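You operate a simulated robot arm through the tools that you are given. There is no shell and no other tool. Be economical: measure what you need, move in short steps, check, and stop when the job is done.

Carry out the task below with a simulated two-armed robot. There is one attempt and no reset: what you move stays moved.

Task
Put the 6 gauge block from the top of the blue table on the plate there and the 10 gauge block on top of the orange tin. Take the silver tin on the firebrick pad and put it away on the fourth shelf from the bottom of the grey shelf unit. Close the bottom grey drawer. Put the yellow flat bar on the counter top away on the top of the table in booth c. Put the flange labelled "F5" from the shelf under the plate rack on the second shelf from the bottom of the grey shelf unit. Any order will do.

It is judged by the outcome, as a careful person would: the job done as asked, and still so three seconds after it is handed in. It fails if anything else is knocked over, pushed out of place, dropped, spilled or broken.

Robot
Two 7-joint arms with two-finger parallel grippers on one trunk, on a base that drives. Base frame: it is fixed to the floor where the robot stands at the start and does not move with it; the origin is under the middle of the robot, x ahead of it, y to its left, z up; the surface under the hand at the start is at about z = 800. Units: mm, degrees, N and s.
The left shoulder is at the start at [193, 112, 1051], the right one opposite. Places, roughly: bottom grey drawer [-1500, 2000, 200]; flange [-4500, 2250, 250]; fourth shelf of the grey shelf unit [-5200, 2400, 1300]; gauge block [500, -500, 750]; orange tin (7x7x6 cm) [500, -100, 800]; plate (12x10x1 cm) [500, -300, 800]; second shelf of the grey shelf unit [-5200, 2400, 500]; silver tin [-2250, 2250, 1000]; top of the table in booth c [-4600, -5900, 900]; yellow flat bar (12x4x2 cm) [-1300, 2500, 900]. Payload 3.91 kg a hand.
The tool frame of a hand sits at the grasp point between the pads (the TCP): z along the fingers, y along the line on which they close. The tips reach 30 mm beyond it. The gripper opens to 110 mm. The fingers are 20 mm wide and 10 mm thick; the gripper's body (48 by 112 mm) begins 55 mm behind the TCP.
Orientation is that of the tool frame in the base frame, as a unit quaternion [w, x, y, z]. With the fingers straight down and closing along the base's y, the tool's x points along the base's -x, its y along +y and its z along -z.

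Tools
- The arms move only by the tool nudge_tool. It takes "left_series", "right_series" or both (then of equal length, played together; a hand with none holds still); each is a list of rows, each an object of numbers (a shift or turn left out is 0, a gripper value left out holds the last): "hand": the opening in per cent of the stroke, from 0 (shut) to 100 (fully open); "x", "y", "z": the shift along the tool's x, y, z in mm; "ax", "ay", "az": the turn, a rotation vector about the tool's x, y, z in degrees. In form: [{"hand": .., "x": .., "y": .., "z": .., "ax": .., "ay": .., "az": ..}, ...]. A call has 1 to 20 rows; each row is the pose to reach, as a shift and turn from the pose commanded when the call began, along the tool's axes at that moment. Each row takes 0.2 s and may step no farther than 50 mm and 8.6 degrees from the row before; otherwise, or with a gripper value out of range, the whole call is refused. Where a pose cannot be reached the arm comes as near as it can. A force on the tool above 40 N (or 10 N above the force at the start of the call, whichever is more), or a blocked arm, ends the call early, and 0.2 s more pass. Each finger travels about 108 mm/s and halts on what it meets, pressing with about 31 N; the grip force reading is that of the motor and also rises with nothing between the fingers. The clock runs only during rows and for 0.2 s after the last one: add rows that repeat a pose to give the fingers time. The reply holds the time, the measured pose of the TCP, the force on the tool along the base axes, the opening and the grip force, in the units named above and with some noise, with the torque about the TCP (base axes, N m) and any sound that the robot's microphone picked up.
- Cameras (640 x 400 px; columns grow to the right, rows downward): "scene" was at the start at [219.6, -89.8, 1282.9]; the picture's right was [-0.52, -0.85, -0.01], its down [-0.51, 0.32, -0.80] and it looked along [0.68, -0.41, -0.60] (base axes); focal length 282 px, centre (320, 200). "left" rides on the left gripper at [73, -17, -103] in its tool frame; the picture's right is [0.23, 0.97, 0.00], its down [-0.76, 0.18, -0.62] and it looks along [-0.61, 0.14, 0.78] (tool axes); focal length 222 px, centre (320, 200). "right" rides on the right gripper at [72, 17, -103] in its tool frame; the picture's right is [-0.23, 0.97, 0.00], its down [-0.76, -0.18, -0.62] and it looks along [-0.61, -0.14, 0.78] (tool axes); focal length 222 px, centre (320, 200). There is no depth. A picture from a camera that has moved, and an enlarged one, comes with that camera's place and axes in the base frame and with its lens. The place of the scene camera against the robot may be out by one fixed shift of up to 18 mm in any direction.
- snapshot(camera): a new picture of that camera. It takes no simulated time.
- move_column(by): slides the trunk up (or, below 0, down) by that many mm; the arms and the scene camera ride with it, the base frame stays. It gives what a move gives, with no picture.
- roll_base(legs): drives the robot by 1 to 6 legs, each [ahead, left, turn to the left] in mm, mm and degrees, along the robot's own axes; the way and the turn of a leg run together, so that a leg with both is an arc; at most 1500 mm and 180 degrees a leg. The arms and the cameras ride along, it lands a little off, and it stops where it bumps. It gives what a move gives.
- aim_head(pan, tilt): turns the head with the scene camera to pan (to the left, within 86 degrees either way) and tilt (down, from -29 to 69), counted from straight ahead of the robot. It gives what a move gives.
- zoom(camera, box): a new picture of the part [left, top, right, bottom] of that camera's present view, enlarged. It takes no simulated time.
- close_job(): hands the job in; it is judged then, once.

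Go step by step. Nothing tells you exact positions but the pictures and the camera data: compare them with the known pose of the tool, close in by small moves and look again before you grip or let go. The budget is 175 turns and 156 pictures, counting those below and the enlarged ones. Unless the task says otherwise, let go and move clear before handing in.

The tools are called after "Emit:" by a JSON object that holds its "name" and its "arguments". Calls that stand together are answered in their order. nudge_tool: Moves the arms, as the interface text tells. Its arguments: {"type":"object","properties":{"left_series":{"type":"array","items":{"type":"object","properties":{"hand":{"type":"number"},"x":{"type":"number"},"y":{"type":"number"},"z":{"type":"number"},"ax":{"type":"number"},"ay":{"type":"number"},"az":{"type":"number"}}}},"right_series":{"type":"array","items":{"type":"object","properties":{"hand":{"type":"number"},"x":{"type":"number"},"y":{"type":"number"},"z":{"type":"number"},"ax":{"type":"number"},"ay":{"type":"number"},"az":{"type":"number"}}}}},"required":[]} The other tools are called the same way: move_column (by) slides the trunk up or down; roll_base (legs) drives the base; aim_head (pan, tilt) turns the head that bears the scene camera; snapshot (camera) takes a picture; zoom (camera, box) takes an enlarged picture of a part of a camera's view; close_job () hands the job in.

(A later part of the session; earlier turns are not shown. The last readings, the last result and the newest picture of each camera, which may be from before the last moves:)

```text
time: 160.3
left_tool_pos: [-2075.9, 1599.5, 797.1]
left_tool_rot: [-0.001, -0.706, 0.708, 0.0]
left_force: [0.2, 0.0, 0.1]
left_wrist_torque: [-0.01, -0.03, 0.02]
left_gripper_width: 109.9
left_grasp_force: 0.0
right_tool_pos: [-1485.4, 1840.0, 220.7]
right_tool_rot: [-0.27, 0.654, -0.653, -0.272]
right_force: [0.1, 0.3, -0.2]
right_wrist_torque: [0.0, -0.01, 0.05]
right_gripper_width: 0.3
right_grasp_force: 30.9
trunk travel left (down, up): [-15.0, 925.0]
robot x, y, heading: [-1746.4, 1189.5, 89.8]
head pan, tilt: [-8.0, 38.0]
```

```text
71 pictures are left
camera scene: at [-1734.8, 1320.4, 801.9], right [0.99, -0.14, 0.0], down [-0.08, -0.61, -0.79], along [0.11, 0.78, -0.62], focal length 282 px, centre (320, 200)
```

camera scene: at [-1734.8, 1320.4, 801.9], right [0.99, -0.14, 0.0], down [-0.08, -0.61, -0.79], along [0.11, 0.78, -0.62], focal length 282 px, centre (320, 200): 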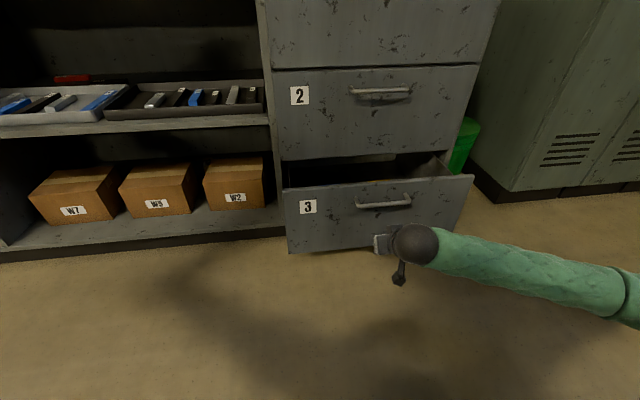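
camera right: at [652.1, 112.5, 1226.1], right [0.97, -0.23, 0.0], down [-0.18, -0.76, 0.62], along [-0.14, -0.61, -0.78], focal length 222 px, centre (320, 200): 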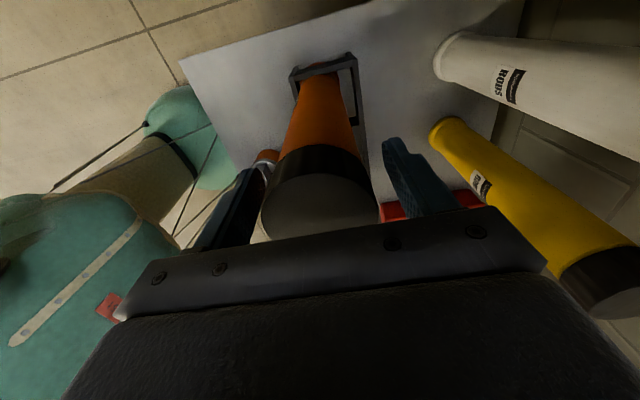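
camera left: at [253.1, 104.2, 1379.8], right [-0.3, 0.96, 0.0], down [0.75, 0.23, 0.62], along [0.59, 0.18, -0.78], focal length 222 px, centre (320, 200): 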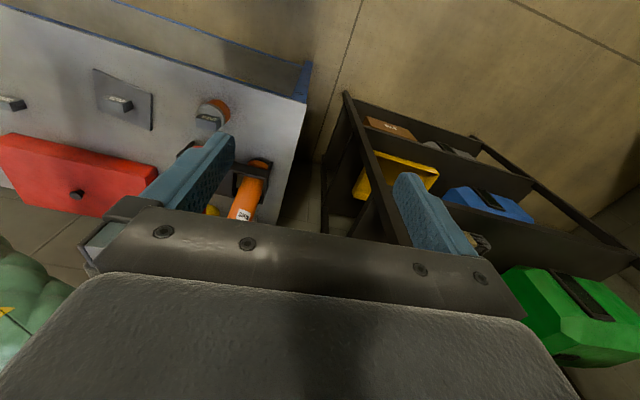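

Now I push the drawer in with the fingertips.

Emit:
{"name": "nudge_tool", "arguments": {"right_series": [{"x": -14, "z": 14}, {"x": -28, "z": 28}, {"x": -42, "z": 42}, {"x": -56, "z": 56}, {"x": -64, "z": 64}, {"x": -72, "z": 72}, {"x": -80, "z": 80}, {"x": -88, "z": 88}, {"x": -96, "z": 96}, {"x": -104, "z": 104}, {"x": -112, "z": 112}, {"x": -120, "z": 120}, {"x": -128, "z": 128}, {"x": -136, "z": 136}, {"x": -144, "z": 144}]}}

Emit:
{"name": "snapshot", "arguments": {"camera": "scene"}}

```text
time: 163.3
left_tool_pos: [-2077.4, 1600.1, 796.0]
left_tool_rot: [-0.001, -0.706, 0.708, -0.001]
left_force: [0.4, -0.7, 0.3]
left_wrist_torque: [0.02, 0.02, 0.0]
left_gripper_width: 109.8
left_grasp_force: 0.1
right_tool_pos: [-1484.7, 2027.3, 221.5]
right_tool_rot: [-0.269, 0.654, -0.653, -0.271]
right_force: [-0.1, -8.7, 4.3]
right_wrist_torque: [-0.02, 0.07, 0.01]
right_gripper_width: 0.4
right_grasp_force: 31.4
trunk travel left (down, up): [-15.0, 925.0]
robot x, y, heading: [-1751.0, 1186.6, 90.1]
head pan, tilt: [-8.0, 38.0]
stopped in row 15 (right hand): the force on the tool passed its limit at 66 N (the readings are from after the stop); the commanded pose is now the measured one
```

```text
70 pictures are left
camera scene: at [-1734.6, 1320.0, 801.8], right [0.99, -0.14, 0.0], down [-0.09, -0.61, -0.79], along [0.11, 0.78, -0.62], focal length 282 px, centre (320, 200)
```

scene: 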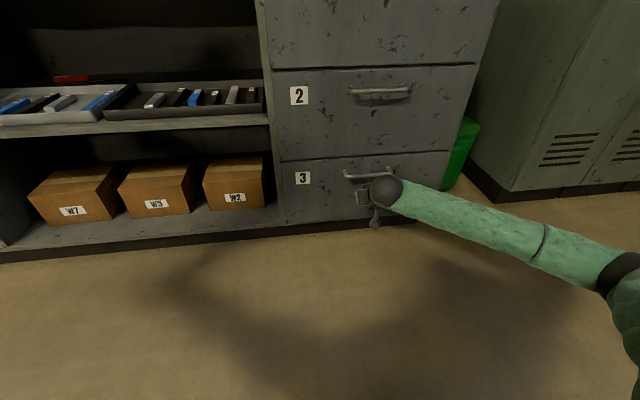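

The drawer is shut flush. I retreat the hand, raise the trunk and un-tilt.

Emit:
{"name": "nudge_tool", "arguments": {"right_series": [{"x": 30, "z": -30}, {"x": 60, "z": -60}, {"x": 90, "z": -90}, {"x": 120, "z": -120}, {"x": 150, "z": -150}, {"x": 180, "z": -180}, {"x": 210, "z": -210}]}}

Emit:
{"name": "move_column", "arguments": {"by": 400}}

Emit:
{"name": "move_column", "arguments": {"by": 180}}

Emit:
{"name": "nudge_tool", "arguments": {"right_series": [{"ay": 7.5}, {"ay": 15}, {"ay": 22.5}, {"ay": 30}, {"ay": 37.5}, {"ay": 45}, {"ay": 45, "x": -15, "z": -15}, {"ay": 45, "x": -40, "z": -40}, {"ay": 45, "x": -65, "z": -65}, {"ay": 45, "x": -90, "z": -90}, {"ay": 45, "x": -115, "z": -115}, {"ay": 45, "x": -140, "z": -140}, {"ay": 45, "x": -140, "z": -140}]}}

Emit:
{"name": "roll_base", "arguments": {"legs": [[270, 300, 0]]}}

Emit:
{"name": "aim_head", "arguments": {"pan": 10, "tilt": 38}}

Emit:
{"name": "snapshot", "arguments": {"camera": "scene"}}

Emit:
{"name": "snapshot", "arguments": {"camera": "left"}}

```text
time: 164.9
left_tool_pos: [-2077.9, 1599.2, 795.6]
left_tool_rot: [-0.001, -0.705, 0.709, 0.0]
left_force: [0.7, 0.7, 0.2]
left_wrist_torque: [-0.05, 0.02, 0.03]
left_gripper_width: 110.0
left_grasp_force: 0.0
right_tool_pos: [-1482.9, 1750.9, 223.1]
right_tool_rot: [-0.266, 0.655, -0.654, -0.268]
right_force: [-0.7, 0.0, 0.3]
right_wrist_torque: [0.0, 0.01, 0.02]
right_gripper_width: 0.0
right_grasp_force: 31.1
right hand out of reach, approached as far as the arm can: row 7
trunk travel left (down, up): [-15.0, 925.0]
robot x, y, heading: [-1749.0, 1190.9, 90.0]
head pan, tilt: [-8.0, 38.0]
```

```text
time: 168.8
left_tool_pos: [-2077.6, 1600.1, 1195.5]
left_tool_rot: [0.0, -0.706, 0.708, 0.0]
left_force: [0.1, 0.5, 0.8]
left_wrist_torque: [0.0, -0.01, 0.01]
left_gripper_width: 109.8
left_grasp_force: 0.1
right_tool_pos: [-1484.0, 1752.5, 621.1]
right_tool_rot: [-0.265, 0.656, -0.654, -0.268]
right_force: [0.3, 0.6, 0.7]
right_wrist_torque: [0.02, 0.02, -0.01]
right_gripper_width: 0.1
right_grasp_force: 31.2
trunk travel left (down, up): [-415.0, 525.0]
robot x, y, heading: [-1753.2, 1193.0, 90.1]
head pan, tilt: [-8.0, 38.0]
```

```text
time: 170.8
left_tool_pos: [-2078.0, 1600.1, 1375.9]
left_tool_rot: [-0.001, -0.706, 0.708, -0.001]
left_force: [-0.3, -1.0, -0.2]
left_wrist_torque: [-0.01, 0.0, 0.01]
left_gripper_width: 110.0
left_grasp_force: 0.1
right_tool_pos: [-1483.9, 1752.8, 802.4]
right_tool_rot: [-0.265, 0.656, -0.655, -0.268]
right_force: [-0.8, 0.2, 0.0]
right_wrist_torque: [0.0, 0.0, 0.02]
right_gripper_width: 0.0
right_grasp_force: 31.4
trunk travel left (down, up): [-595.0, 345.0]
robot x, y, heading: [-1748.5, 1189.8, 90.1]
head pan, tilt: [-8.0, 38.0]
```

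```text
time: 173.6
left_tool_pos: [-2077.6, 1599.7, 1375.7]
left_tool_rot: [-0.001, -0.705, 0.709, -0.001]
left_force: [0.0, -0.9, -0.3]
left_wrist_torque: [0.01, 0.01, -0.03]
left_gripper_width: 110.0
left_grasp_force: 0.1
right_tool_pos: [-1483.3, 1755.3, 1001.2]
right_tool_rot: [0.005, 0.708, -0.706, 0.003]
right_force: [-1.0, -0.2, -0.7]
right_wrist_torque: [0.0, 0.0, -0.01]
right_gripper_width: 0.1
right_grasp_force: 31.2
trunk travel left (down, up): [-595.0, 345.0]
robot x, y, heading: [-1750.7, 1189.5, 90.0]
head pan, tilt: [-8.0, 38.0]
```

```text
time: 176.1
left_tool_pos: [-2378.3, 1871.6, 1376.2]
left_tool_rot: [0.001, -0.704, 0.71, -0.001]
left_force: [0.2, -0.3, 0.4]
left_wrist_torque: [0.0, -0.02, 0.03]
left_gripper_width: 110.2
left_grasp_force: 0.1
right_tool_pos: [-1782.1, 2022.9, 1000.3]
right_tool_rot: [-0.005, -0.707, 0.707, -0.003]
right_force: [-0.2, 0.0, -0.2]
right_wrist_torque: [-0.04, 0.01, 0.02]
right_gripper_width: 0.0
right_grasp_force: 31.1
trunk travel left (down, up): [-595.0, 345.0]
robot x, y, heading: [-2053.2, 1459.3, 89.9]
head pan, tilt: [-8.0, 38.0]
```

```text
time: 176.9
left_tool_pos: [-2376.0, 1871.6, 1376.6]
left_tool_rot: [-0.001, -0.704, 0.71, -0.001]
left_force: [0.6, 0.7, 0.3]
left_wrist_torque: [-0.02, 0.01, -0.01]
left_gripper_width: 110.0
left_grasp_force: 0.1
right_tool_pos: [-1782.0, 2024.2, 999.6]
right_tool_rot: [-0.005, -0.707, 0.707, -0.003]
right_force: [0.8, 0.4, 0.9]
right_wrist_torque: [0.0, -0.01, 0.0]
right_gripper_width: 0.0
right_grasp_force: 31.3
trunk travel left (down, up): [-595.0, 345.0]
robot x, y, heading: [-2050.5, 1460.8, 90.0]
head pan, tilt: [10.0, 38.0]
```

```text
69 pictures are left
camera scene: at [-2061.6, 1589.2, 1381.8], right [0.99, 0.17, 0.0], down [0.1, -0.61, -0.79], along [-0.13, 0.78, -0.62], focal length 282 px, centre (320, 200)
```

scene: 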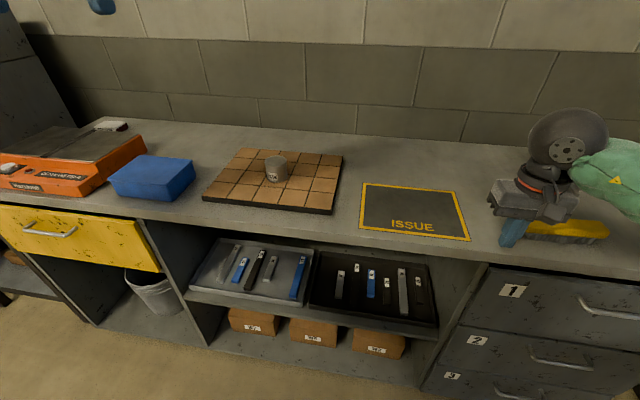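

```text
68 pictures are left
camera left: at [-2359.5, 1798.3, 1480.2], right [-0.98, -0.22, 0.0], down [-0.17, 0.76, 0.62], along [-0.14, 0.61, -0.78], focal length 222 px, centre (320, 200)
```

left: 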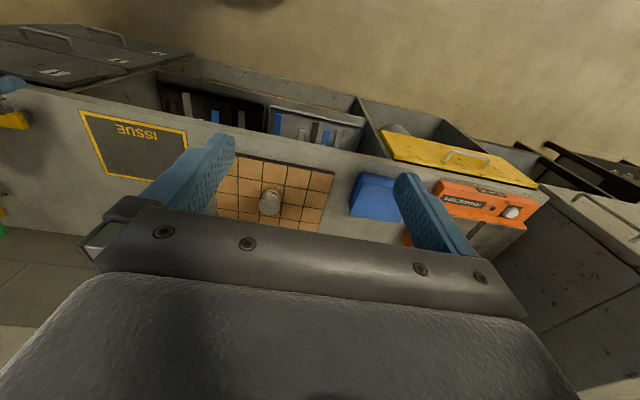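

The silver tin is on the tiled pad at ≈ (−2303,2240,955). I bring the left hand over it.

Emit:
{"name": "nudge_tool", "arguments": {"left_series": [{"x": -37, "y": -7, "z": 28}, {"x": -74, "y": -14, "z": 56}, {"x": -111, "y": -21, "z": 84}, {"x": -147, "y": -28, "z": 112}, {"x": -184, "y": -35, "z": 140}, {"x": -221, "y": -42, "z": 168}, {"x": -258, "y": -49, "z": 196}, {"x": -294, "y": -56, "z": 224}, {"x": -331, "y": -63, "z": 252}, {"x": -368, "y": -69, "z": 280}, {"x": -368, "y": -69, "z": 280}]}}

Emit:
{"name": "snapshot", "arguments": {"camera": "left"}}

```text
time: 179.3
left_tool_pos: [-2304.4, 2237.4, 1096.1]
left_tool_rot: [0.0, -0.705, 0.71, 0.0]
left_force: [0.4, 0.1, -0.9]
left_wrist_torque: [0.03, -0.01, -0.01]
left_gripper_width: 110.0
left_grasp_force: 0.1
right_tool_pos: [-1781.5, 2023.4, 1000.0]
right_tool_rot: [0.005, 0.707, -0.707, 0.002]
right_force: [0.2, 0.3, -0.5]
right_wrist_torque: [0.06, 0.01, -0.01]
right_gripper_width: 0.0
right_grasp_force: 31.1
trunk travel left (down, up): [-595.0, 345.0]
robot x, y, heading: [-2055.4, 1458.9, 89.9]
head pan, tilt: [10.0, 38.0]
```

```text
67 pictures are left
camera left: at [-2287.6, 2164.4, 1200.4], right [-0.98, -0.22, 0.0], down [-0.17, 0.76, 0.62], along [-0.14, 0.61, -0.78], focal length 222 px, centre (320, 200)
```

left: 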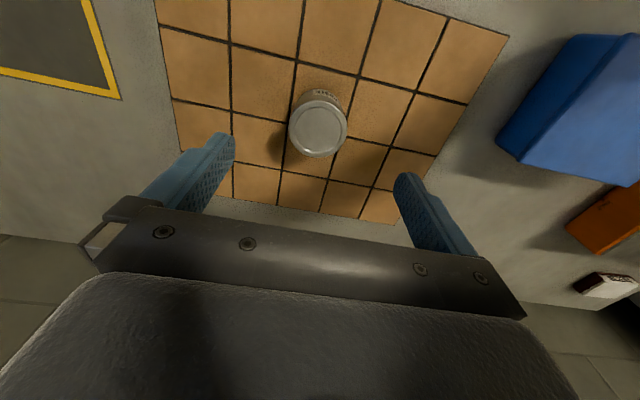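

Lid centre ≈ (−2304,2248). I shift +10 in y and descend around it.

Emit:
{"name": "nudge_tool", "arguments": {"left_series": [{"x": -10, "z": 25}, {"x": -10, "z": 55}, {"x": -10, "z": 85}, {"x": -10, "z": 110}, {"x": -10, "z": 125}, {"x": -10, "z": 132}, {"x": -10, "z": 132}]}}

Emit:
{"name": "snapshot", "arguments": {"camera": "left"}}

```text
time: 180.9
left_tool_pos: [-2303.5, 2247.8, 964.0]
left_tool_rot: [-0.001, -0.704, 0.71, -0.001]
left_force: [0.2, 1.1, -0.1]
left_wrist_torque: [-0.03, -0.02, -0.01]
left_gripper_width: 109.7
left_grasp_force: 0.0
right_tool_pos: [-1781.6, 2023.3, 999.9]
right_tool_rot: [0.006, 0.708, -0.707, 0.003]
right_force: [-0.3, 0.9, -0.1]
right_wrist_torque: [0.02, -0.01, -0.03]
right_gripper_width: 0.0
right_grasp_force: 31.0
trunk travel left (down, up): [-595.0, 345.0]
robot x, y, heading: [-2051.4, 1460.9, 89.8]
head pan, tilt: [10.0, 38.0]
```

```text
66 pictures are left
camera left: at [-2287.2, 2175.4, 1067.5], right [-0.98, -0.22, 0.0], down [-0.17, 0.76, 0.62], along [-0.14, 0.61, -0.78], focal length 222 px, centre (320, 200)
```

left: 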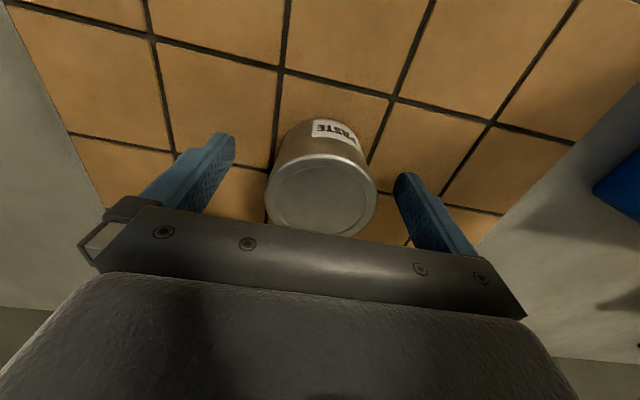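

The fingers straddle the tin at mid height. Gripping and lifting.

Emit:
{"name": "nudge_tool", "arguments": {"left_series": [{"x": 2, "z": 2}, {"hand": 0, "x": 2, "z": 2}, {"hand": 0, "x": 2, "z": 2}, {"hand": 0, "x": 2, "z": 2}, {"hand": 0, "x": 2, "z": 2}]}}

Emit:
{"name": "nudge_tool", "arguments": {"left_series": [{"z": -15}, {"z": -40}, {"z": -70}, {"z": -100}, {"z": -130}, {"z": -160}, {"z": -160}]}}

Emit:
{"name": "snapshot", "arguments": {"camera": "left"}}

```text
time: 182.1
left_tool_pos: [-2303.9, 2245.9, 962.1]
left_tool_rot: [0.0, -0.705, 0.709, -0.001]
left_force: [0.0, -0.7, 1.0]
left_wrist_torque: [0.02, 0.04, 0.03]
left_gripper_width: 60.7
left_grasp_force: 31.3
right_tool_pos: [-1782.9, 2023.3, 1000.5]
right_tool_rot: [-0.006, -0.707, 0.707, -0.003]
right_force: [0.3, 0.1, 0.3]
right_wrist_torque: [0.01, 0.03, 0.0]
right_gripper_width: 0.0
right_grasp_force: 31.2
trunk travel left (down, up): [-595.0, 345.0]
robot x, y, heading: [-2052.2, 1460.7, 89.8]
head pan, tilt: [10.0, 38.0]
```

```text
time: 183.7
left_tool_pos: [-2304.2, 2247.9, 1121.8]
left_tool_rot: [0.0, -0.704, 0.71, -0.001]
left_force: [1.1, -0.3, -1.8]
left_wrist_torque: [-0.03, 0.0, -0.01]
left_gripper_width: 60.8
left_grasp_force: 32.0
right_tool_pos: [-1780.8, 2023.7, 999.6]
right_tool_rot: [0.006, 0.707, -0.707, 0.003]
right_force: [-0.1, -1.0, -0.3]
right_wrist_torque: [0.03, -0.03, 0.06]
right_gripper_width: 0.0
right_grasp_force: 31.1
trunk travel left (down, up): [-595.0, 345.0]
robot x, y, heading: [-2047.1, 1456.0, 89.8]
head pan, tilt: [10.0, 38.0]
```

```text
65 pictures are left
camera left: at [-2287.9, 2174.9, 1225.3], right [-0.98, -0.22, 0.0], down [-0.17, 0.76, 0.62], along [-0.14, 0.61, -0.78], focal length 222 px, centre (320, 200)
```

left: 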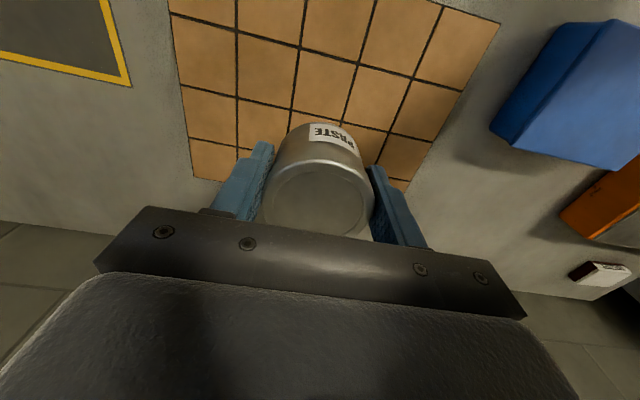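

Held firmly. For the shelf I need a tilted grip (fingers forward-down 45°) so the arm stays outside the shelf; I set the tin back down and re-approach tilted.

Emit:
{"name": "nudge_tool", "arguments": {"left_series": [{"z": 40}, {"z": 80}, {"z": 115}, {"z": 140}, {"z": 152}, {"z": 157}, {"z": 158.5}, {"z": 158.5}, {"hand": 70, "z": 158.5}, {"hand": 100, "z": 158.5}, {"hand": 100, "z": 158.5}, {"z": 130}, {"z": 90}, {"z": 50}, {"z": 30}]}}

Emit:
{"name": "nudge_tool", "arguments": {"left_series": [{"x": 15, "z": -5, "ay": -7}, {"x": 35, "z": -5, "ay": -14}, {"x": 55, "z": 0, "ay": -21}, {"x": 75, "z": 5, "ay": -28}, {"x": 90, "z": 10, "ay": -35}, {"x": 107, "z": 15, "ay": -42}, {"x": 107, "z": 20, "ay": -45}, {"x": 107, "z": 20, "ay": -45}]}}

Emit:
{"name": "snapshot", "arguments": {"camera": "left"}}

Emit:
{"name": "snapshot", "arguments": {"camera": "scene"}}

```text
time: 186.9
left_tool_pos: [-2305.6, 2245.8, 1091.8]
left_tool_rot: [-0.001, -0.705, 0.709, -0.001]
left_force: [-0.3, 0.0, 0.4]
left_wrist_torque: [-0.03, 0.02, 0.01]
left_gripper_width: 109.9
left_grasp_force: 0.1
right_tool_pos: [-1781.1, 2022.5, 1000.0]
right_tool_rot: [-0.006, -0.707, 0.707, -0.003]
right_force: [-0.1, -0.4, -0.7]
right_wrist_torque: [0.03, -0.01, 0.02]
right_gripper_width: 0.0
right_grasp_force: 31.0
trunk travel left (down, up): [-595.0, 345.0]
robot x, y, heading: [-2048.5, 1460.5, 89.8]
head pan, tilt: [10.0, 38.0]
```

```text
time: 188.7
left_tool_pos: [-2306.4, 2138.6, 1073.1]
left_tool_rot: [0.272, -0.651, 0.656, 0.269]
left_force: [0.6, 0.0, -0.7]
left_wrist_torque: [-0.01, 0.01, -0.01]
left_gripper_width: 110.0
left_grasp_force: 0.0
right_tool_pos: [-1782.3, 2023.9, 1000.8]
right_tool_rot: [0.005, 0.707, -0.707, 0.002]
right_force: [0.5, -0.4, 0.0]
right_wrist_torque: [0.01, 0.0, 0.02]
right_gripper_width: 0.0
right_grasp_force: 30.7
trunk travel left (down, up): [-595.0, 345.0]
robot x, y, heading: [-2054.5, 1459.8, 90.0]
head pan, tilt: [10.0, 38.0]
```

```text
64 pictures are left
camera left: at [-2288.9, 2014.1, 1094.3], right [-0.97, -0.15, -0.16], down [-0.18, 0.1, 0.98], along [-0.13, 0.98, -0.12], focal length 222 px, centre (320, 200)
```

left: 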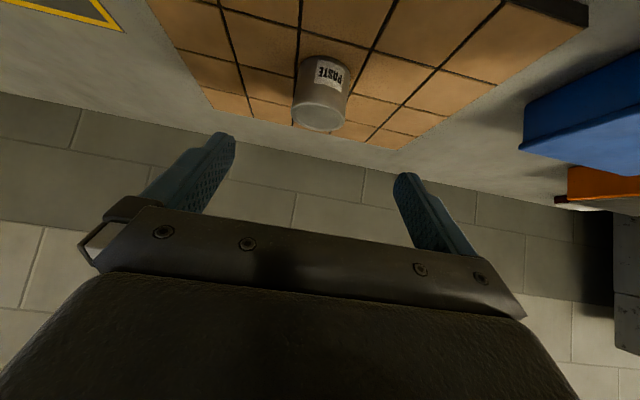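

```text
63 pictures are left
camera scene: at [-2062.0, 1589.1, 1381.8], right [0.99, 0.17, 0.0], down [0.11, -0.61, -0.79], along [-0.14, 0.78, -0.62], focal length 282 px, centre (320, 200)
```

scene: 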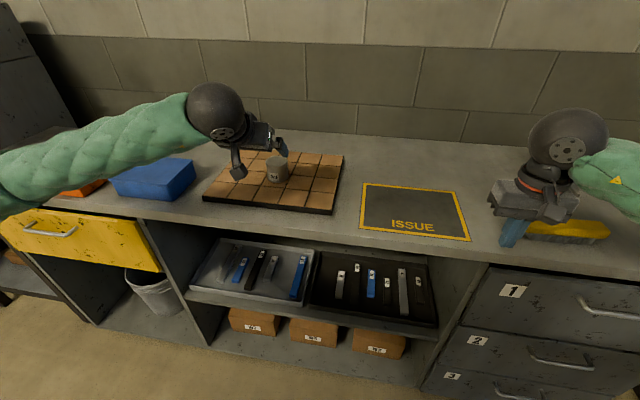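

The tin spans z≈933–975. I advance along the tilted finger axis to grip it at z≈966.

Emit:
{"name": "nudge_tool", "arguments": {"left_series": [{"y": -2.5, "z": 30}, {"y": -2.5, "z": 60}, {"y": -2.5, "z": 90}, {"y": -2.5, "z": 115}, {"y": -2.5, "z": 135}, {"y": -2.5, "z": 146}, {"y": -2.5, "z": 151}, {"y": -2.5, "z": 151}]}}

Emit:
{"name": "snapshot", "arguments": {"camera": "left"}}

```text
time: 190.5
left_tool_pos: [-2300.7, 2245.3, 964.4]
left_tool_rot: [0.27, -0.652, 0.655, 0.269]
left_force: [-0.2, 0.0, 0.0]
left_wrist_torque: [0.0, 0.0, 0.0]
left_gripper_width: 110.0
left_grasp_force: 0.2
right_tool_pos: [-1781.4, 2022.6, 999.5]
right_tool_rot: [-0.005, -0.707, 0.707, -0.003]
right_force: [0.8, 0.0, 0.1]
right_wrist_torque: [0.0, -0.01, 0.04]
right_gripper_width: 0.0
right_grasp_force: 30.9
trunk travel left (down, up): [-595.0, 345.0]
robot x, y, heading: [-2050.5, 1456.7, 89.8]
head pan, tilt: [10.0, 38.0]
```

```text
62 pictures are left
camera left: at [-2285.0, 2121.1, 987.3], right [-0.97, -0.15, -0.16], down [-0.18, 0.1, 0.98], along [-0.13, 0.98, -0.13], focal length 222 px, centre (320, 200)
```

left: 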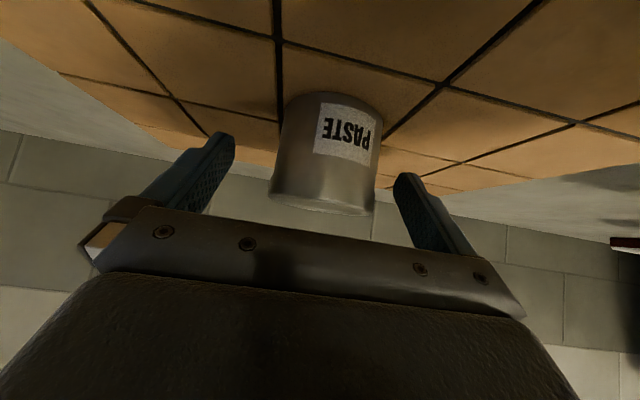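

Well placed. Gripping and lifting straight up.

Emit:
{"name": "nudge_tool", "arguments": {"left_series": [{"hand": 0}, {"hand": 0}, {"hand": 0}, {"hand": 0}, {"x": -10, "z": -10}, {"x": -25, "z": -25}, {"x": -45, "z": -45}, {"x": -70, "z": -70}, {"x": -95, "z": -95}, {"x": -120, "z": -120}, {"x": -120, "z": -120}]}}

Emit:
{"name": "snapshot", "arguments": {"camera": "left"}}

```text
time: 192.9
left_tool_pos: [-2301.2, 2245.8, 1134.9]
left_tool_rot: [0.271, -0.651, 0.656, 0.269]
left_force: [-0.2, 0.5, -2.4]
left_wrist_torque: [0.0, -0.02, -0.03]
left_gripper_width: 60.9
left_grasp_force: 30.3
right_tool_pos: [-1782.5, 2023.1, 1001.1]
right_tool_rot: [-0.006, -0.707, 0.707, -0.003]
right_force: [-0.2, 0.2, -0.3]
right_wrist_torque: [-0.02, -0.02, -0.01]
right_gripper_width: 0.0
right_grasp_force: 31.5
trunk travel left (down, up): [-595.0, 345.0]
robot x, y, heading: [-2050.1, 1463.3, 89.5]
head pan, tilt: [10.0, 38.0]
```

```text
61 pictures are left
camera left: at [-2285.4, 2121.7, 1156.5], right [-0.97, -0.15, -0.16], down [-0.18, 0.1, 0.98], along [-0.13, 0.98, -0.13], focal length 222 px, centre (320, 200)
```

left: 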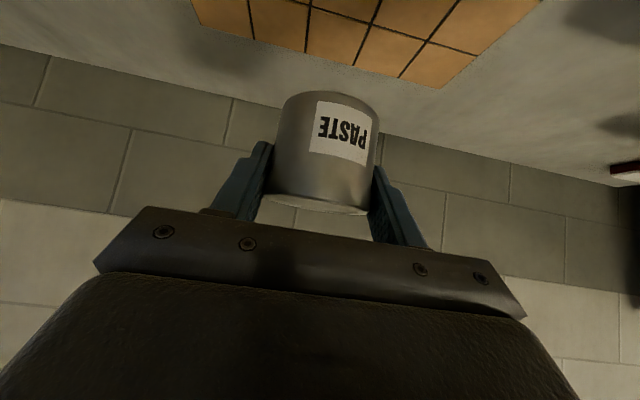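

Tin secured. I back off from the counter and drive toward the grey shelf unit.

Emit:
{"name": "roll_base", "arguments": {"legs": [[-600, 0, 0], [0, 1450, 0], [0, 1450, 0]]}}

Emit:
{"name": "aim_head", "arguments": {"pan": 0, "tilt": 20}}

Emit:
{"name": "snapshot", "arguments": {"camera": "scene"}}

```text
time: 210.0
left_tool_pos: [-5217.0, 1680.5, 1134.6]
left_tool_rot: [0.272, -0.649, 0.658, 0.267]
left_force: [-0.3, -0.3, -2.0]
left_wrist_torque: [-0.03, -0.01, 0.0]
left_gripper_width: 60.8
left_grasp_force: 31.6
right_tool_pos: [-4697.8, 1456.2, 1000.6]
right_tool_rot: [-0.005, -0.705, 0.709, -0.003]
right_force: [-0.2, -0.1, 0.3]
right_wrist_torque: [0.0, -0.04, 0.0]
right_gripper_width: 0.1
right_grasp_force: 31.4
trunk travel left (down, up): [-595.0, 345.0]
robot x, y, heading: [-4968.0, 893.7, 89.8]
head pan, tilt: [10.0, 38.0]
```

```text
time: 210.8
left_tool_pos: [-5215.3, 1679.4, 1133.8]
left_tool_rot: [0.272, -0.65, 0.657, 0.268]
left_force: [0.1, -0.6, -0.3]
left_wrist_torque: [-0.03, 0.0, -0.01]
left_gripper_width: 60.9
left_grasp_force: 30.8
right_tool_pos: [-4697.1, 1455.0, 999.4]
right_tool_rot: [-0.006, -0.705, 0.709, -0.003]
right_force: [0.2, 0.5, 0.2]
right_wrist_torque: [-0.01, -0.01, -0.01]
right_gripper_width: 0.0
right_grasp_force: 31.3
trunk travel left (down, up): [-595.0, 345.0]
robot x, y, heading: [-4966.5, 893.2, 89.7]
head pan, tilt: [0.0, 20.0]
```

```text
60 pictures are left
camera scene: at [-4964.3, 1031.1, 1410.1], right [1.0, -0.01, 0.0], down [0.0, -0.34, -0.94], along [0.01, 0.94, -0.34], focal length 282 px, centre (320, 200)
```

scene: 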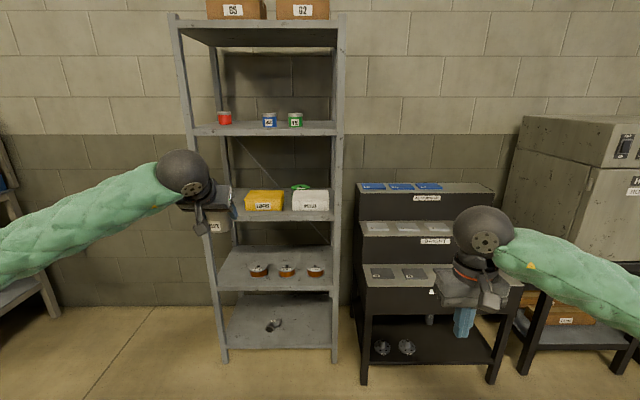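

I see the shelf unit: fourth shelf (red, blue, green jars) at z≈1285, front edge y≈2216. There's free room between the red and blue jars, near the front. I raise the trunk and approach.

Emit:
{"name": "move_column", "arguments": {"by": 240}}

Emit:
{"name": "roll_base", "arguments": {"legs": [[420, 60, 0]]}}

Emit:
{"name": "aim_head", "arguments": {"pan": 15, "tilt": 25}}

Emit:
{"name": "snapshot", "arguments": {"camera": "left"}}

Emit:
{"name": "snapshot", "arguments": {"camera": "scene"}}

```text
time: 213.3
left_tool_pos: [-5215.3, 1680.5, 1374.7]
left_tool_rot: [0.272, -0.65, 0.657, 0.268]
left_force: [-0.5, 0.7, -1.8]
left_wrist_torque: [-0.01, 0.03, -0.01]
left_gripper_width: 60.7
left_grasp_force: 30.8
right_tool_pos: [-4695.7, 1454.8, 1240.1]
right_tool_rot: [-0.005, -0.705, 0.709, -0.003]
right_force: [-0.3, -0.7, 0.4]
right_wrist_torque: [0.02, -0.02, 0.06]
right_gripper_width: 0.0
right_grasp_force: 30.9
trunk travel left (down, up): [-835.0, 105.0]
robot x, y, heading: [-4971.0, 894.0, 89.5]
head pan, tilt: [0.0, 20.0]
```

```text
time: 215.9
left_tool_pos: [-5272.1, 2100.9, 1374.2]
left_tool_rot: [0.272, -0.649, 0.657, 0.268]
left_force: [0.8, 0.0, -1.6]
left_wrist_torque: [0.0, 0.02, 0.04]
left_gripper_width: 60.7
left_grasp_force: 31.4
right_tool_pos: [-4753.8, 1875.8, 1240.6]
right_tool_rot: [-0.006, -0.705, 0.709, -0.003]
right_force: [0.9, -0.3, -0.5]
right_wrist_torque: [0.02, 0.03, 0.01]
right_gripper_width: 0.0
right_grasp_force: 31.1
trunk travel left (down, up): [-835.0, 105.0]
robot x, y, heading: [-5029.8, 1313.2, 89.6]
head pan, tilt: [0.0, 20.0]
```

```text
time: 216.7
left_tool_pos: [-5273.1, 2103.2, 1372.9]
left_tool_rot: [0.272, -0.649, 0.658, 0.268]
left_force: [0.0, -0.3, -2.2]
left_wrist_torque: [-0.02, 0.03, -0.01]
left_gripper_width: 60.9
left_grasp_force: 31.1
right_tool_pos: [-4753.8, 1877.7, 1240.0]
right_tool_rot: [-0.005, -0.705, 0.709, -0.003]
right_force: [-0.5, 0.0, -0.3]
right_wrist_torque: [0.0, -0.01, 0.01]
right_gripper_width: 0.2
right_grasp_force: 30.5
trunk travel left (down, up): [-835.0, 105.0]
robot x, y, heading: [-5025.9, 1316.6, 89.7]
head pan, tilt: [15.0, 25.0]
```

```text
59 pictures are left
camera left: at [-5256.7, 1977.6, 1396.2], right [-0.98, -0.15, -0.16], down [-0.18, 0.1, 0.98], along [-0.13, 0.98, -0.13], focal length 222 px, centre (320, 200)
```

left: 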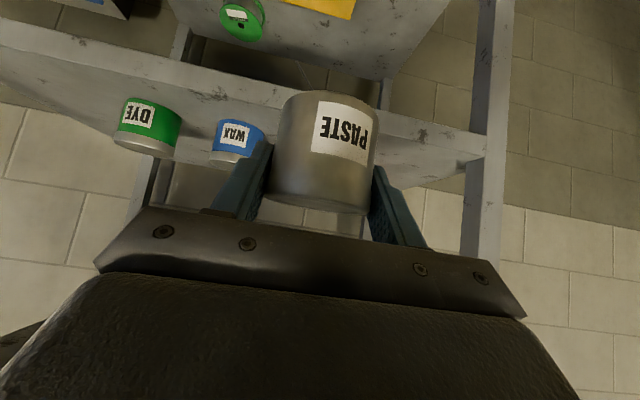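

```text
58 pictures are left
camera scene: at [-5044.9, 1449.0, 1642.0], right [0.97, 0.25, 0.0], down [0.11, -0.41, -0.91], along [-0.23, 0.88, -0.42], focal length 282 px, centre (320, 200)
```

scene: 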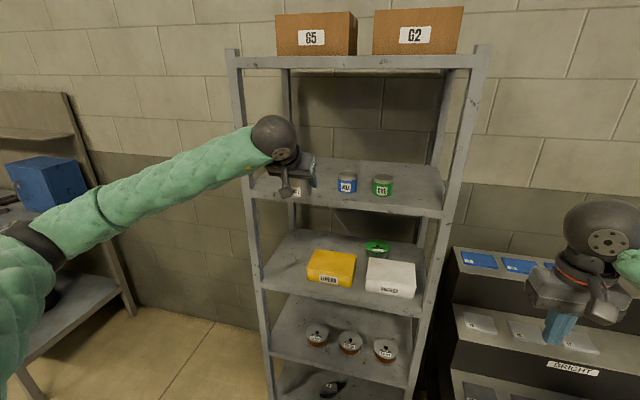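

Surface of shelf 4 is at z≈1270; the spot at x≈−5275, y≈2275 lies midway between red and blue jars. I drive 110 mm ahead, then look.

Emit:
{"name": "roll_base", "arguments": {"legs": [[110, 0, 0]]}}

Emit:
{"name": "nudge_tool", "arguments": {"left_series": [{"x": -5, "z": 20}, {"x": -15, "z": 40}, {"x": -25, "z": 60}, {"x": -25, "z": 63}, {"x": -25, "z": 63}]}}

Emit:
{"name": "snapshot", "arguments": {"camera": "left"}}

Emit:
{"name": "zoom", "arguments": {"camera": "scene", "box": [200, 80, 480, 260]}}

```text
time: 217.8
left_tool_pos: [-5270.7, 2210.4, 1374.6]
left_tool_rot: [0.272, -0.649, 0.658, 0.268]
left_force: [-0.2, -0.1, -2.2]
left_wrist_torque: [-0.01, -0.02, 0.02]
left_gripper_width: 60.6
left_grasp_force: 31.5
right_tool_pos: [-4752.5, 1986.3, 1239.8]
right_tool_rot: [-0.006, -0.705, 0.709, -0.003]
right_force: [0.5, -0.7, -0.2]
right_wrist_torque: [0.03, -0.01, 0.0]
right_gripper_width: 0.1
right_grasp_force: 31.1
trunk travel left (down, up): [-835.0, 105.0]
robot x, y, heading: [-5023.0, 1423.8, 89.4]
head pan, tilt: [15.0, 25.0]
```

```text
time: 219.0
left_tool_pos: [-5270.0, 2274.6, 1346.0]
left_tool_rot: [0.272, -0.649, 0.658, 0.267]
left_force: [0.1, 0.6, -2.7]
left_wrist_torque: [-0.03, 0.02, 0.0]
left_gripper_width: 60.4
left_grasp_force: 31.2
right_tool_pos: [-4752.0, 1987.3, 1240.3]
right_tool_rot: [-0.005, -0.705, 0.709, -0.004]
right_force: [-0.1, 0.1, 0.1]
right_wrist_torque: [0.01, 0.0, 0.0]
right_gripper_width: 0.0
right_grasp_force: 31.0
trunk travel left (down, up): [-835.0, 105.0]
robot x, y, heading: [-5024.7, 1423.1, 89.5]
head pan, tilt: [15.0, 25.0]
```

```text
57 pictures are left
camera left: at [-5254.4, 2149.6, 1369.1], right [-0.98, -0.15, -0.16], down [-0.18, 0.1, 0.98], along [-0.13, 0.98, -0.13], focal length 222 px, centre (320, 200)
```

left: 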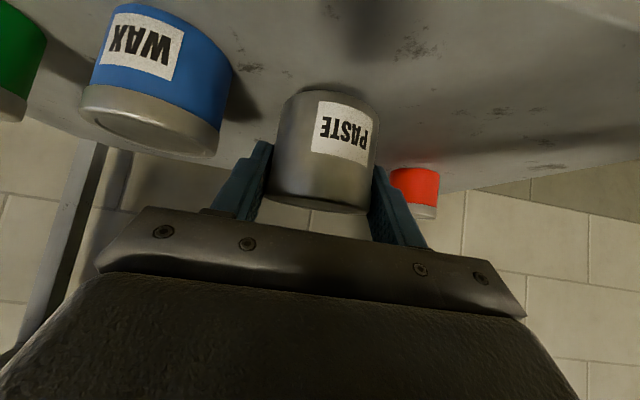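

```text
2.22 times, centred on (340, 170) of scene
camera zoom: at [-5043.8, 1558.2, 1642.0], right [0.97, 0.25, 0.0], down [0.11, -0.41, -0.91], along [-0.23, 0.88, -0.42], focal length 627 px, centre (276, 267)
```

zoom: 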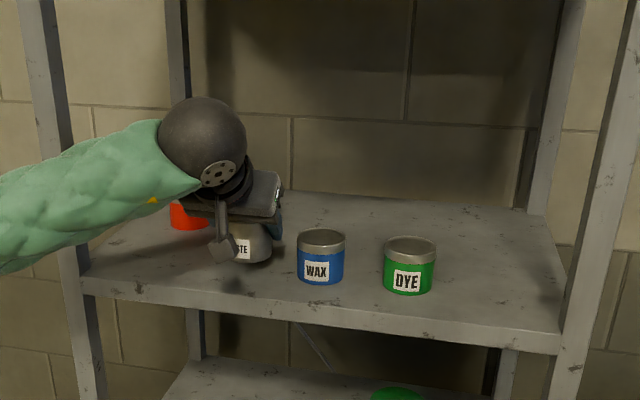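

Blue jar is nearest; I shift 15 mm to the left side and lower until contact.

Emit:
{"name": "nudge_tool", "arguments": {"left_series": [{"y": 8}, {"y": 15}, {"y": 15, "x": 11, "z": 11}, {"y": 15, "x": 20, "z": 20}, {"y": 15, "x": 24, "z": 24}, {"y": 15, "x": 26, "z": 26}, {"y": 15, "x": 28, "z": 28}, {"y": 15, "x": 28, "z": 28}]}}

Emit:
{"name": "snapshot", "arguments": {"camera": "left"}}

```text
time: 220.8
left_tool_pos: [-5284.8, 2270.8, 1310.6]
left_tool_rot: [0.274, -0.649, 0.657, 0.27]
left_force: [-1.8, 0.6, 26.7]
left_wrist_torque: [0.21, 0.06, 0.04]
left_gripper_width: 60.7
left_grasp_force: 31.4
right_tool_pos: [-4750.9, 1985.2, 1240.8]
right_tool_rot: [-0.006, -0.705, 0.709, -0.003]
right_force: [0.1, 0.5, -0.9]
right_wrist_torque: [-0.01, 0.0, 0.01]
right_gripper_width: 0.2
right_grasp_force: 31.1
trunk travel left (down, up): [-835.0, 105.0]
robot x, y, heading: [-5025.9, 1419.4, 89.4]
head pan, tilt: [15.0, 25.0]
```

```text
55 pictures are left
camera left: at [-5269.2, 2146.7, 1332.2], right [-0.98, -0.15, -0.16], down [-0.18, 0.1, 0.98], along [-0.13, 0.98, -0.12], focal length 222 px, centre (320, 200)
```

left: 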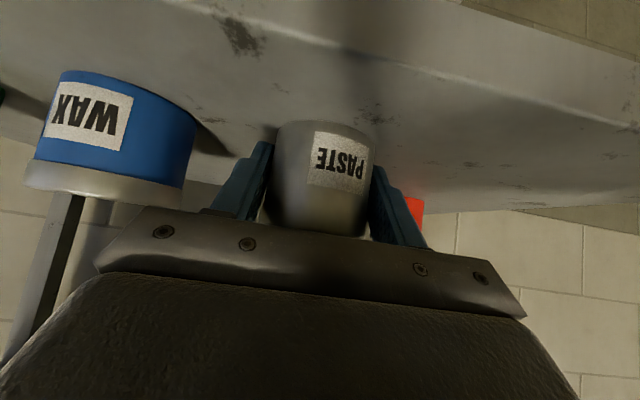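

Contact made. I ease off, release and withdraw along the finger axis.

Emit:
{"name": "nudge_tool", "arguments": {"left_series": [{"x": -0.7, "z": -0.7}, {"hand": 62, "x": -0.7, "z": -0.7}, {"hand": 70, "x": -0.7, "z": -0.7}, {"hand": 75, "x": -0.7, "z": -0.7}, {"x": -1, "z": -15}, {"x": -1, "z": -40}, {"x": -1, "z": -70}, {"x": -1, "z": -100}, {"x": -1, "z": -130}, {"x": -1, "z": -160}]}}

Emit:
{"name": "roll_base", "arguments": {"legs": [[-250, 0, 0]]}}

Emit:
{"name": "snapshot", "arguments": {"camera": "scene"}}

```text
time: 223.0
left_tool_pos: [-5285.9, 2160.8, 1420.2]
left_tool_rot: [0.272, -0.649, 0.659, 0.267]
left_force: [-0.1, -0.6, -0.4]
left_wrist_torque: [0.02, 0.01, 0.01]
left_gripper_width: 82.3
left_grasp_force: 0.1
right_tool_pos: [-4751.8, 1985.1, 1242.3]
right_tool_rot: [-0.006, -0.706, 0.709, -0.002]
right_force: [0.7, 0.4, -1.1]
right_wrist_torque: [-0.02, 0.01, -0.01]
right_gripper_width: 0.0
right_grasp_force: 30.9
trunk travel left (down, up): [-835.0, 105.0]
robot x, y, heading: [-5023.8, 1423.6, 89.4]
head pan, tilt: [15.0, 25.0]
```

```text
time: 224.9
left_tool_pos: [-5285.8, 1911.5, 1421.5]
left_tool_rot: [0.273, -0.647, 0.659, 0.267]
left_force: [0.2, 0.1, -0.3]
left_wrist_torque: [-0.02, -0.02, -0.02]
left_gripper_width: 82.7
left_grasp_force: 0.0
right_tool_pos: [-4752.1, 1733.3, 1239.1]
right_tool_rot: [-0.006, -0.703, 0.711, -0.003]
right_force: [0.2, -0.1, -0.1]
right_wrist_torque: [-0.01, 0.04, 0.0]
right_gripper_width: 0.0
right_grasp_force: 31.0
trunk travel left (down, up): [-835.0, 105.0]
robot x, y, heading: [-5028.1, 1170.0, 89.5]
head pan, tilt: [15.0, 25.0]
```

```text
54 pictures are left
camera scene: at [-5045.7, 1305.8, 1642.0], right [0.97, 0.25, 0.0], down [0.1, -0.41, -0.91], along [-0.22, 0.88, -0.42], focal length 282 px, centre (320, 200)
```

scene: 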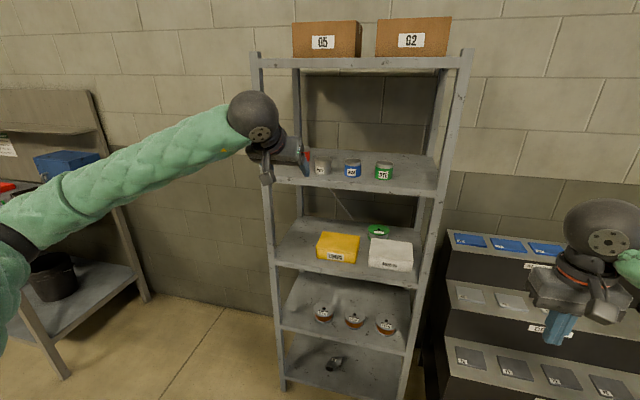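

The tin stands on the fourth shelf. Next the flange: I lower the trunk and move in front of the plate rack to read the labels.

Emit:
{"name": "roll_base", "arguments": {"legs": [[-100, -480, 0]]}}

Emit:
{"name": "move_column", "arguments": {"by": -400}}

Emit:
{"name": "move_column", "arguments": {"by": -300}}

Emit:
{"name": "aim_head", "arguments": {"pan": 0, "tilt": 30}}

Emit:
{"name": "snapshot", "arguments": {"camera": "scene"}}

```text
time: 227.8
left_tool_pos: [-4800.5, 1805.0, 1422.2]
left_tool_rot: [0.274, -0.646, 0.661, 0.266]
left_force: [0.6, 0.4, 0.6]
left_wrist_torque: [0.01, 0.0, 0.02]
left_gripper_width: 82.6
left_grasp_force: 0.0
right_tool_pos: [-4267.3, 1623.3, 1240.8]
right_tool_rot: [-0.006, -0.702, 0.712, -0.004]
right_force: [-0.6, 0.8, 0.2]
right_wrist_torque: [0.0, 0.0, 0.03]
right_gripper_width: 0.0
right_grasp_force: 31.2
trunk travel left (down, up): [-835.0, 105.0]
robot x, y, heading: [-4547.6, 1064.2, 89.1]
head pan, tilt: [15.0, 25.0]
```

```text
time: 231.6
left_tool_pos: [-4799.9, 1804.6, 1020.6]
left_tool_rot: [0.273, -0.647, 0.66, 0.267]
left_force: [0.3, 0.1, -0.2]
left_wrist_torque: [-0.02, -0.01, -0.03]
left_gripper_width: 82.4
left_grasp_force: 0.1
right_tool_pos: [-4267.1, 1623.5, 839.9]
right_tool_rot: [-0.006, -0.702, 0.712, -0.003]
right_force: [0.5, -0.3, 0.5]
right_wrist_torque: [0.02, 0.01, 0.0]
right_gripper_width: 0.1
right_grasp_force: 31.1
trunk travel left (down, up): [-435.0, 505.0]
robot x, y, heading: [-4545.8, 1063.0, 88.9]
head pan, tilt: [15.0, 25.0]
```

```text
time: 234.6
left_tool_pos: [-4799.4, 1802.9, 722.4]
left_tool_rot: [0.273, -0.647, 0.66, 0.267]
left_force: [0.2, 0.3, -0.4]
left_wrist_torque: [0.0, -0.02, -0.01]
left_gripper_width: 82.4
left_grasp_force: 0.0
right_tool_pos: [-4266.6, 1622.7, 540.2]
right_tool_rot: [-0.005, -0.702, 0.712, -0.003]
right_force: [0.4, -0.7, 0.8]
right_wrist_torque: [0.04, 0.0, 0.0]
right_gripper_width: 0.1
right_grasp_force: 31.5
trunk travel left (down, up): [-135.0, 805.0]
robot x, y, heading: [-4545.7, 1061.6, 88.9]
head pan, tilt: [15.0, 25.0]
```

```text
time: 235.4
left_tool_pos: [-4800.2, 1802.9, 721.0]
left_tool_rot: [0.273, -0.646, 0.661, 0.267]
left_force: [-0.4, -0.3, 1.1]
left_wrist_torque: [0.04, 0.04, 0.0]
left_gripper_width: 82.4
left_grasp_force: 0.0
right_tool_pos: [-4268.2, 1624.3, 540.2]
right_tool_rot: [-0.005, -0.702, 0.713, -0.003]
right_force: [-0.1, 0.4, -0.7]
right_wrist_torque: [0.01, 0.0, 0.0]
right_gripper_width: 0.0
right_grasp_force: 31.3
trunk travel left (down, up): [-135.0, 805.0]
robot x, y, heading: [-4546.5, 1061.8, 89.0]
head pan, tilt: [0.0, 30.0]
```

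```text
53 pictures are left
camera scene: at [-4538.8, 1198.9, 934.1], right [1.0, -0.02, 0.0], down [-0.01, -0.5, -0.87], along [0.01, 0.87, -0.5], focal length 282 px, centre (320, 200)
```

scene: 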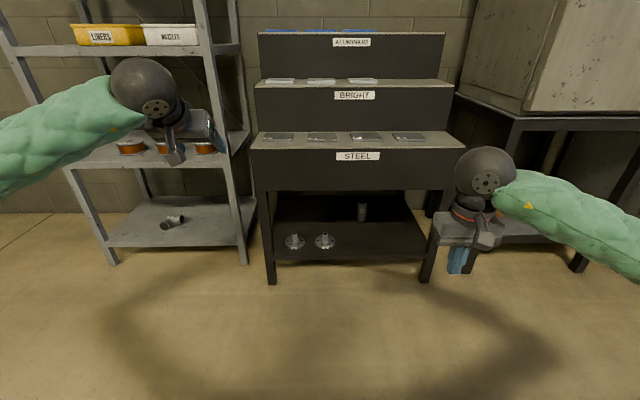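

Emit:
{"name": "zoom", "arguments": {"camera": "scene", "box": [270, 190, 390, 265]}}

Emit:
{"name": "zoom", "arguments": {"camera": "scene", "box": [60, 120, 250, 240]}}

```text
5.33 times, centred on (330, 228) of scene
camera zoom: at [-4538.8, 1198.9, 934.1], right [1.0, -0.02, 0.0], down [-0.01, -0.5, -0.87], along [0.01, 0.87, -0.5], focal length 1506 px, centre (267, 53)
```

zoom: 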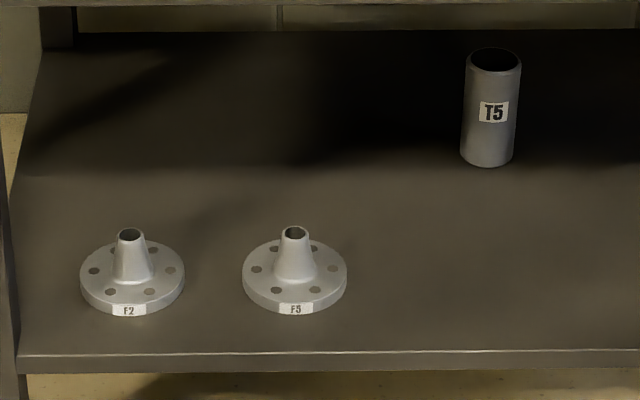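

```text
3.33 times, centred on (155, 180) of scene
camera zoom: at [-4538.8, 1198.9, 934.1], right [1.0, -0.02, 0.0], down [-0.01, -0.5, -0.87], along [0.01, 0.87, -0.5], focal length 941 px, centre (870, 267)
```

zoom: 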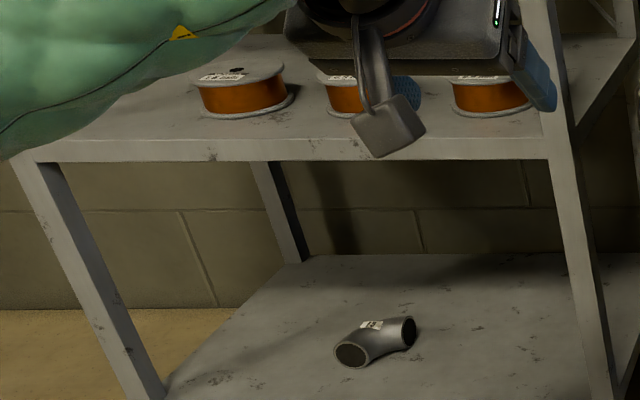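

F5 is the right-hand flange (hub up) at ≈ (−4514,2179), shelf z≈125. I'll grip its hub with the left hand tilted 45°. Repositioning and lowering the trunk.

Emit:
{"name": "roll_base", "arguments": {"legs": [[190, -282, 1]]}}

Emit:
{"name": "move_column", "arguments": {"by": -130}}

Emit:
{"name": "nudge_tool", "arguments": {"left_series": [{"x": 20, "z": 20}, {"x": 45, "z": 45}, {"x": 75, "z": 75}, {"x": 105, "z": 105}, {"x": 135, "z": 135}, {"x": 165, "z": 165}, {"x": 195, "z": 195}, {"x": 215, "z": 215}, {"x": 215, "z": 215}]}}

Emit:
{"name": "snapshot", "arguments": {"camera": "left"}}

Emit:
{"name": "aim_head", "arguments": {"pan": 15, "tilt": 25}}

Emit:
{"name": "snapshot", "arguments": {"camera": "scene"}}

```text
time: 237.6
left_tool_pos: [-4530.6, 1986.2, 719.8]
left_tool_rot: [0.271, -0.652, 0.655, 0.269]
left_force: [-0.7, 1.2, 0.4]
left_wrist_torque: [0.04, -0.03, 0.02]
left_gripper_width: 82.4
left_grasp_force: 0.0
right_tool_pos: [-3993.7, 1815.2, 539.5]
right_tool_rot: [0.006, 0.708, -0.706, 0.003]
right_force: [-1.1, -0.6, -0.1]
right_wrist_torque: [0.0, -0.01, -0.04]
right_gripper_width: 0.1
right_grasp_force: 30.4
trunk travel left (down, up): [-135.0, 805.0]
robot x, y, heading: [-4262.8, 1252.7, 90.1]
head pan, tilt: [0.0, 30.0]
```

```text
time: 239.2
left_tool_pos: [-4530.7, 1986.0, 592.2]
left_tool_rot: [0.271, -0.652, 0.655, 0.269]
left_force: [-0.5, -0.1, 0.3]
left_wrist_torque: [0.0, 0.0, 0.0]
left_gripper_width: 82.5
left_grasp_force: 0.1
right_tool_pos: [-3994.9, 1816.1, 410.4]
right_tool_rot: [0.006, 0.708, -0.706, 0.002]
right_force: [0.4, -0.1, 0.5]
right_wrist_torque: [-0.02, -0.01, -0.01]
right_gripper_width: 0.3
right_grasp_force: 30.6
trunk travel left (down, up): [-5.0, 935.0]
robot x, y, heading: [-4262.9, 1250.7, 90.1]
head pan, tilt: [0.0, 30.0]
```

```text
time: 241.2
left_tool_pos: [-4529.4, 1987.7, 286.7]
left_tool_rot: [0.271, -0.652, 0.655, 0.269]
left_force: [-1.1, -0.3, 0.1]
left_wrist_torque: [0.01, -0.01, -0.01]
left_gripper_width: 82.4
left_grasp_force: 0.1
right_tool_pos: [-3994.2, 1814.6, 410.0]
right_tool_rot: [0.006, 0.708, -0.706, 0.004]
right_force: [-0.3, -0.1, 0.0]
right_wrist_torque: [0.01, 0.03, -0.03]
right_gripper_width: 0.2
right_grasp_force: 30.8
trunk travel left (down, up): [-5.0, 935.0]
robot x, y, heading: [-4261.6, 1247.7, 89.9]
head pan, tilt: [0.0, 30.0]
```

```text
50 pictures are left
camera left: at [-4512.8, 1863.1, 309.3], right [-0.97, -0.16, -0.16], down [-0.18, 0.1, 0.98], along [-0.14, 0.98, -0.13], focal length 222 px, centre (320, 200)
```

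left: 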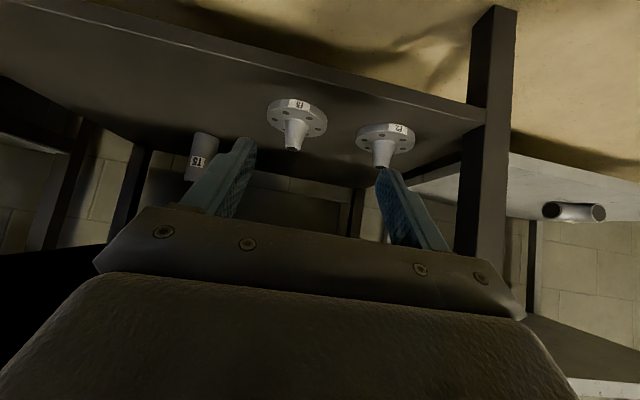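

```text
time: 242.0
left_tool_pos: [-4530.3, 1988.4, 287.0]
left_tool_rot: [0.271, -0.652, 0.655, 0.269]
left_force: [0.8, 0.4, -0.1]
left_wrist_torque: [0.02, 0.04, 0.03]
left_gripper_width: 82.6
left_grasp_force: 0.1
right_tool_pos: [-3993.4, 1815.5, 410.3]
right_tool_rot: [0.006, 0.709, -0.705, 0.003]
right_force: [-0.2, -0.2, -1.0]
right_wrist_torque: [0.04, -0.02, -0.02]
right_gripper_width: 0.0
right_grasp_force: 30.9
trunk travel left (down, up): [-5.0, 935.0]
robot x, y, heading: [-4260.5, 1252.6, 90.1]
head pan, tilt: [15.0, 25.0]
```

```text
49 pictures are left
camera scene: at [-4281.7, 1385.0, 812.0], right [0.97, 0.26, 0.0], down [0.11, -0.41, -0.91], along [-0.23, 0.88, -0.42], focal length 282 px, centre (320, 200)
```

scene: 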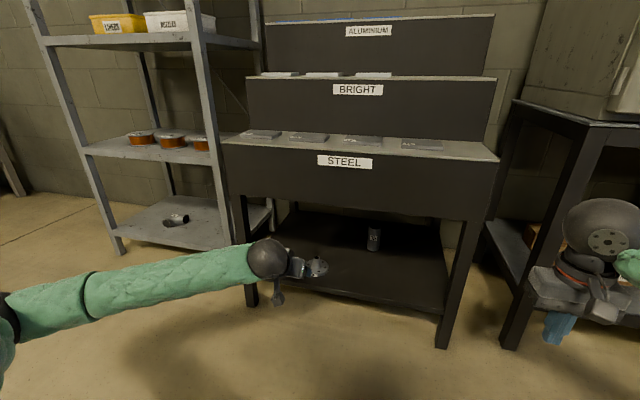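

F5's hub is at ≈ (−4503,2179), top z≈200. I drive 110 mm ahead, align and look again.

Emit:
{"name": "roll_base", "arguments": {"legs": [[110, 0, 0]]}}

Emit:
{"name": "nudge_tool", "arguments": {"left_series": [{"y": -14, "x": 7, "z": 9}, {"y": -27, "x": 14, "z": 18}, {"y": -27, "x": 14, "z": 18}]}}

Emit:
{"name": "snapshot", "arguments": {"camera": "left"}}

```text
time: 243.2
left_tool_pos: [-4529.5, 2098.0, 286.9]
left_tool_rot: [0.271, -0.652, 0.655, 0.269]
left_force: [0.2, -0.7, 0.2]
left_wrist_torque: [0.01, -0.03, -0.04]
left_gripper_width: 82.4
left_grasp_force: 0.1
right_tool_pos: [-3994.4, 1926.1, 410.7]
right_tool_rot: [0.006, 0.708, -0.706, 0.004]
right_force: [0.9, -0.1, -0.1]
right_wrist_torque: [-0.04, 0.0, 0.0]
right_gripper_width: 0.1
right_grasp_force: 31.2
trunk travel left (down, up): [-5.0, 935.0]
robot x, y, heading: [-4263.1, 1359.5, 90.3]
head pan, tilt: [15.0, 25.0]
```

```text
time: 243.9
left_tool_pos: [-4502.4, 2100.1, 264.6]
left_tool_rot: [0.271, -0.652, 0.655, 0.269]
left_force: [0.6, 0.4, 0.1]
left_wrist_torque: [0.02, 0.01, -0.01]
left_gripper_width: 82.7
left_grasp_force: 0.0
right_tool_pos: [-3994.9, 1926.2, 410.6]
right_tool_rot: [0.006, 0.708, -0.706, 0.003]
right_force: [-0.2, 0.2, -0.1]
right_wrist_torque: [-0.01, -0.01, 0.03]
right_gripper_width: 0.1
right_grasp_force: 30.9
trunk travel left (down, up): [-5.0, 935.0]
robot x, y, heading: [-4260.9, 1367.6, 90.2]
head pan, tilt: [15.0, 25.0]
```

```text
48 pictures are left
camera left: at [-4485.5, 1976.5, 286.8], right [-0.97, -0.16, -0.16], down [-0.18, 0.1, 0.98], along [-0.14, 0.98, -0.13], focal length 222 px, centre (320, 200)
```

left: 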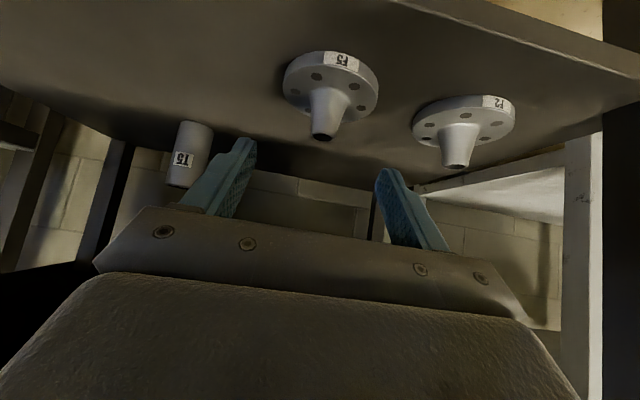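

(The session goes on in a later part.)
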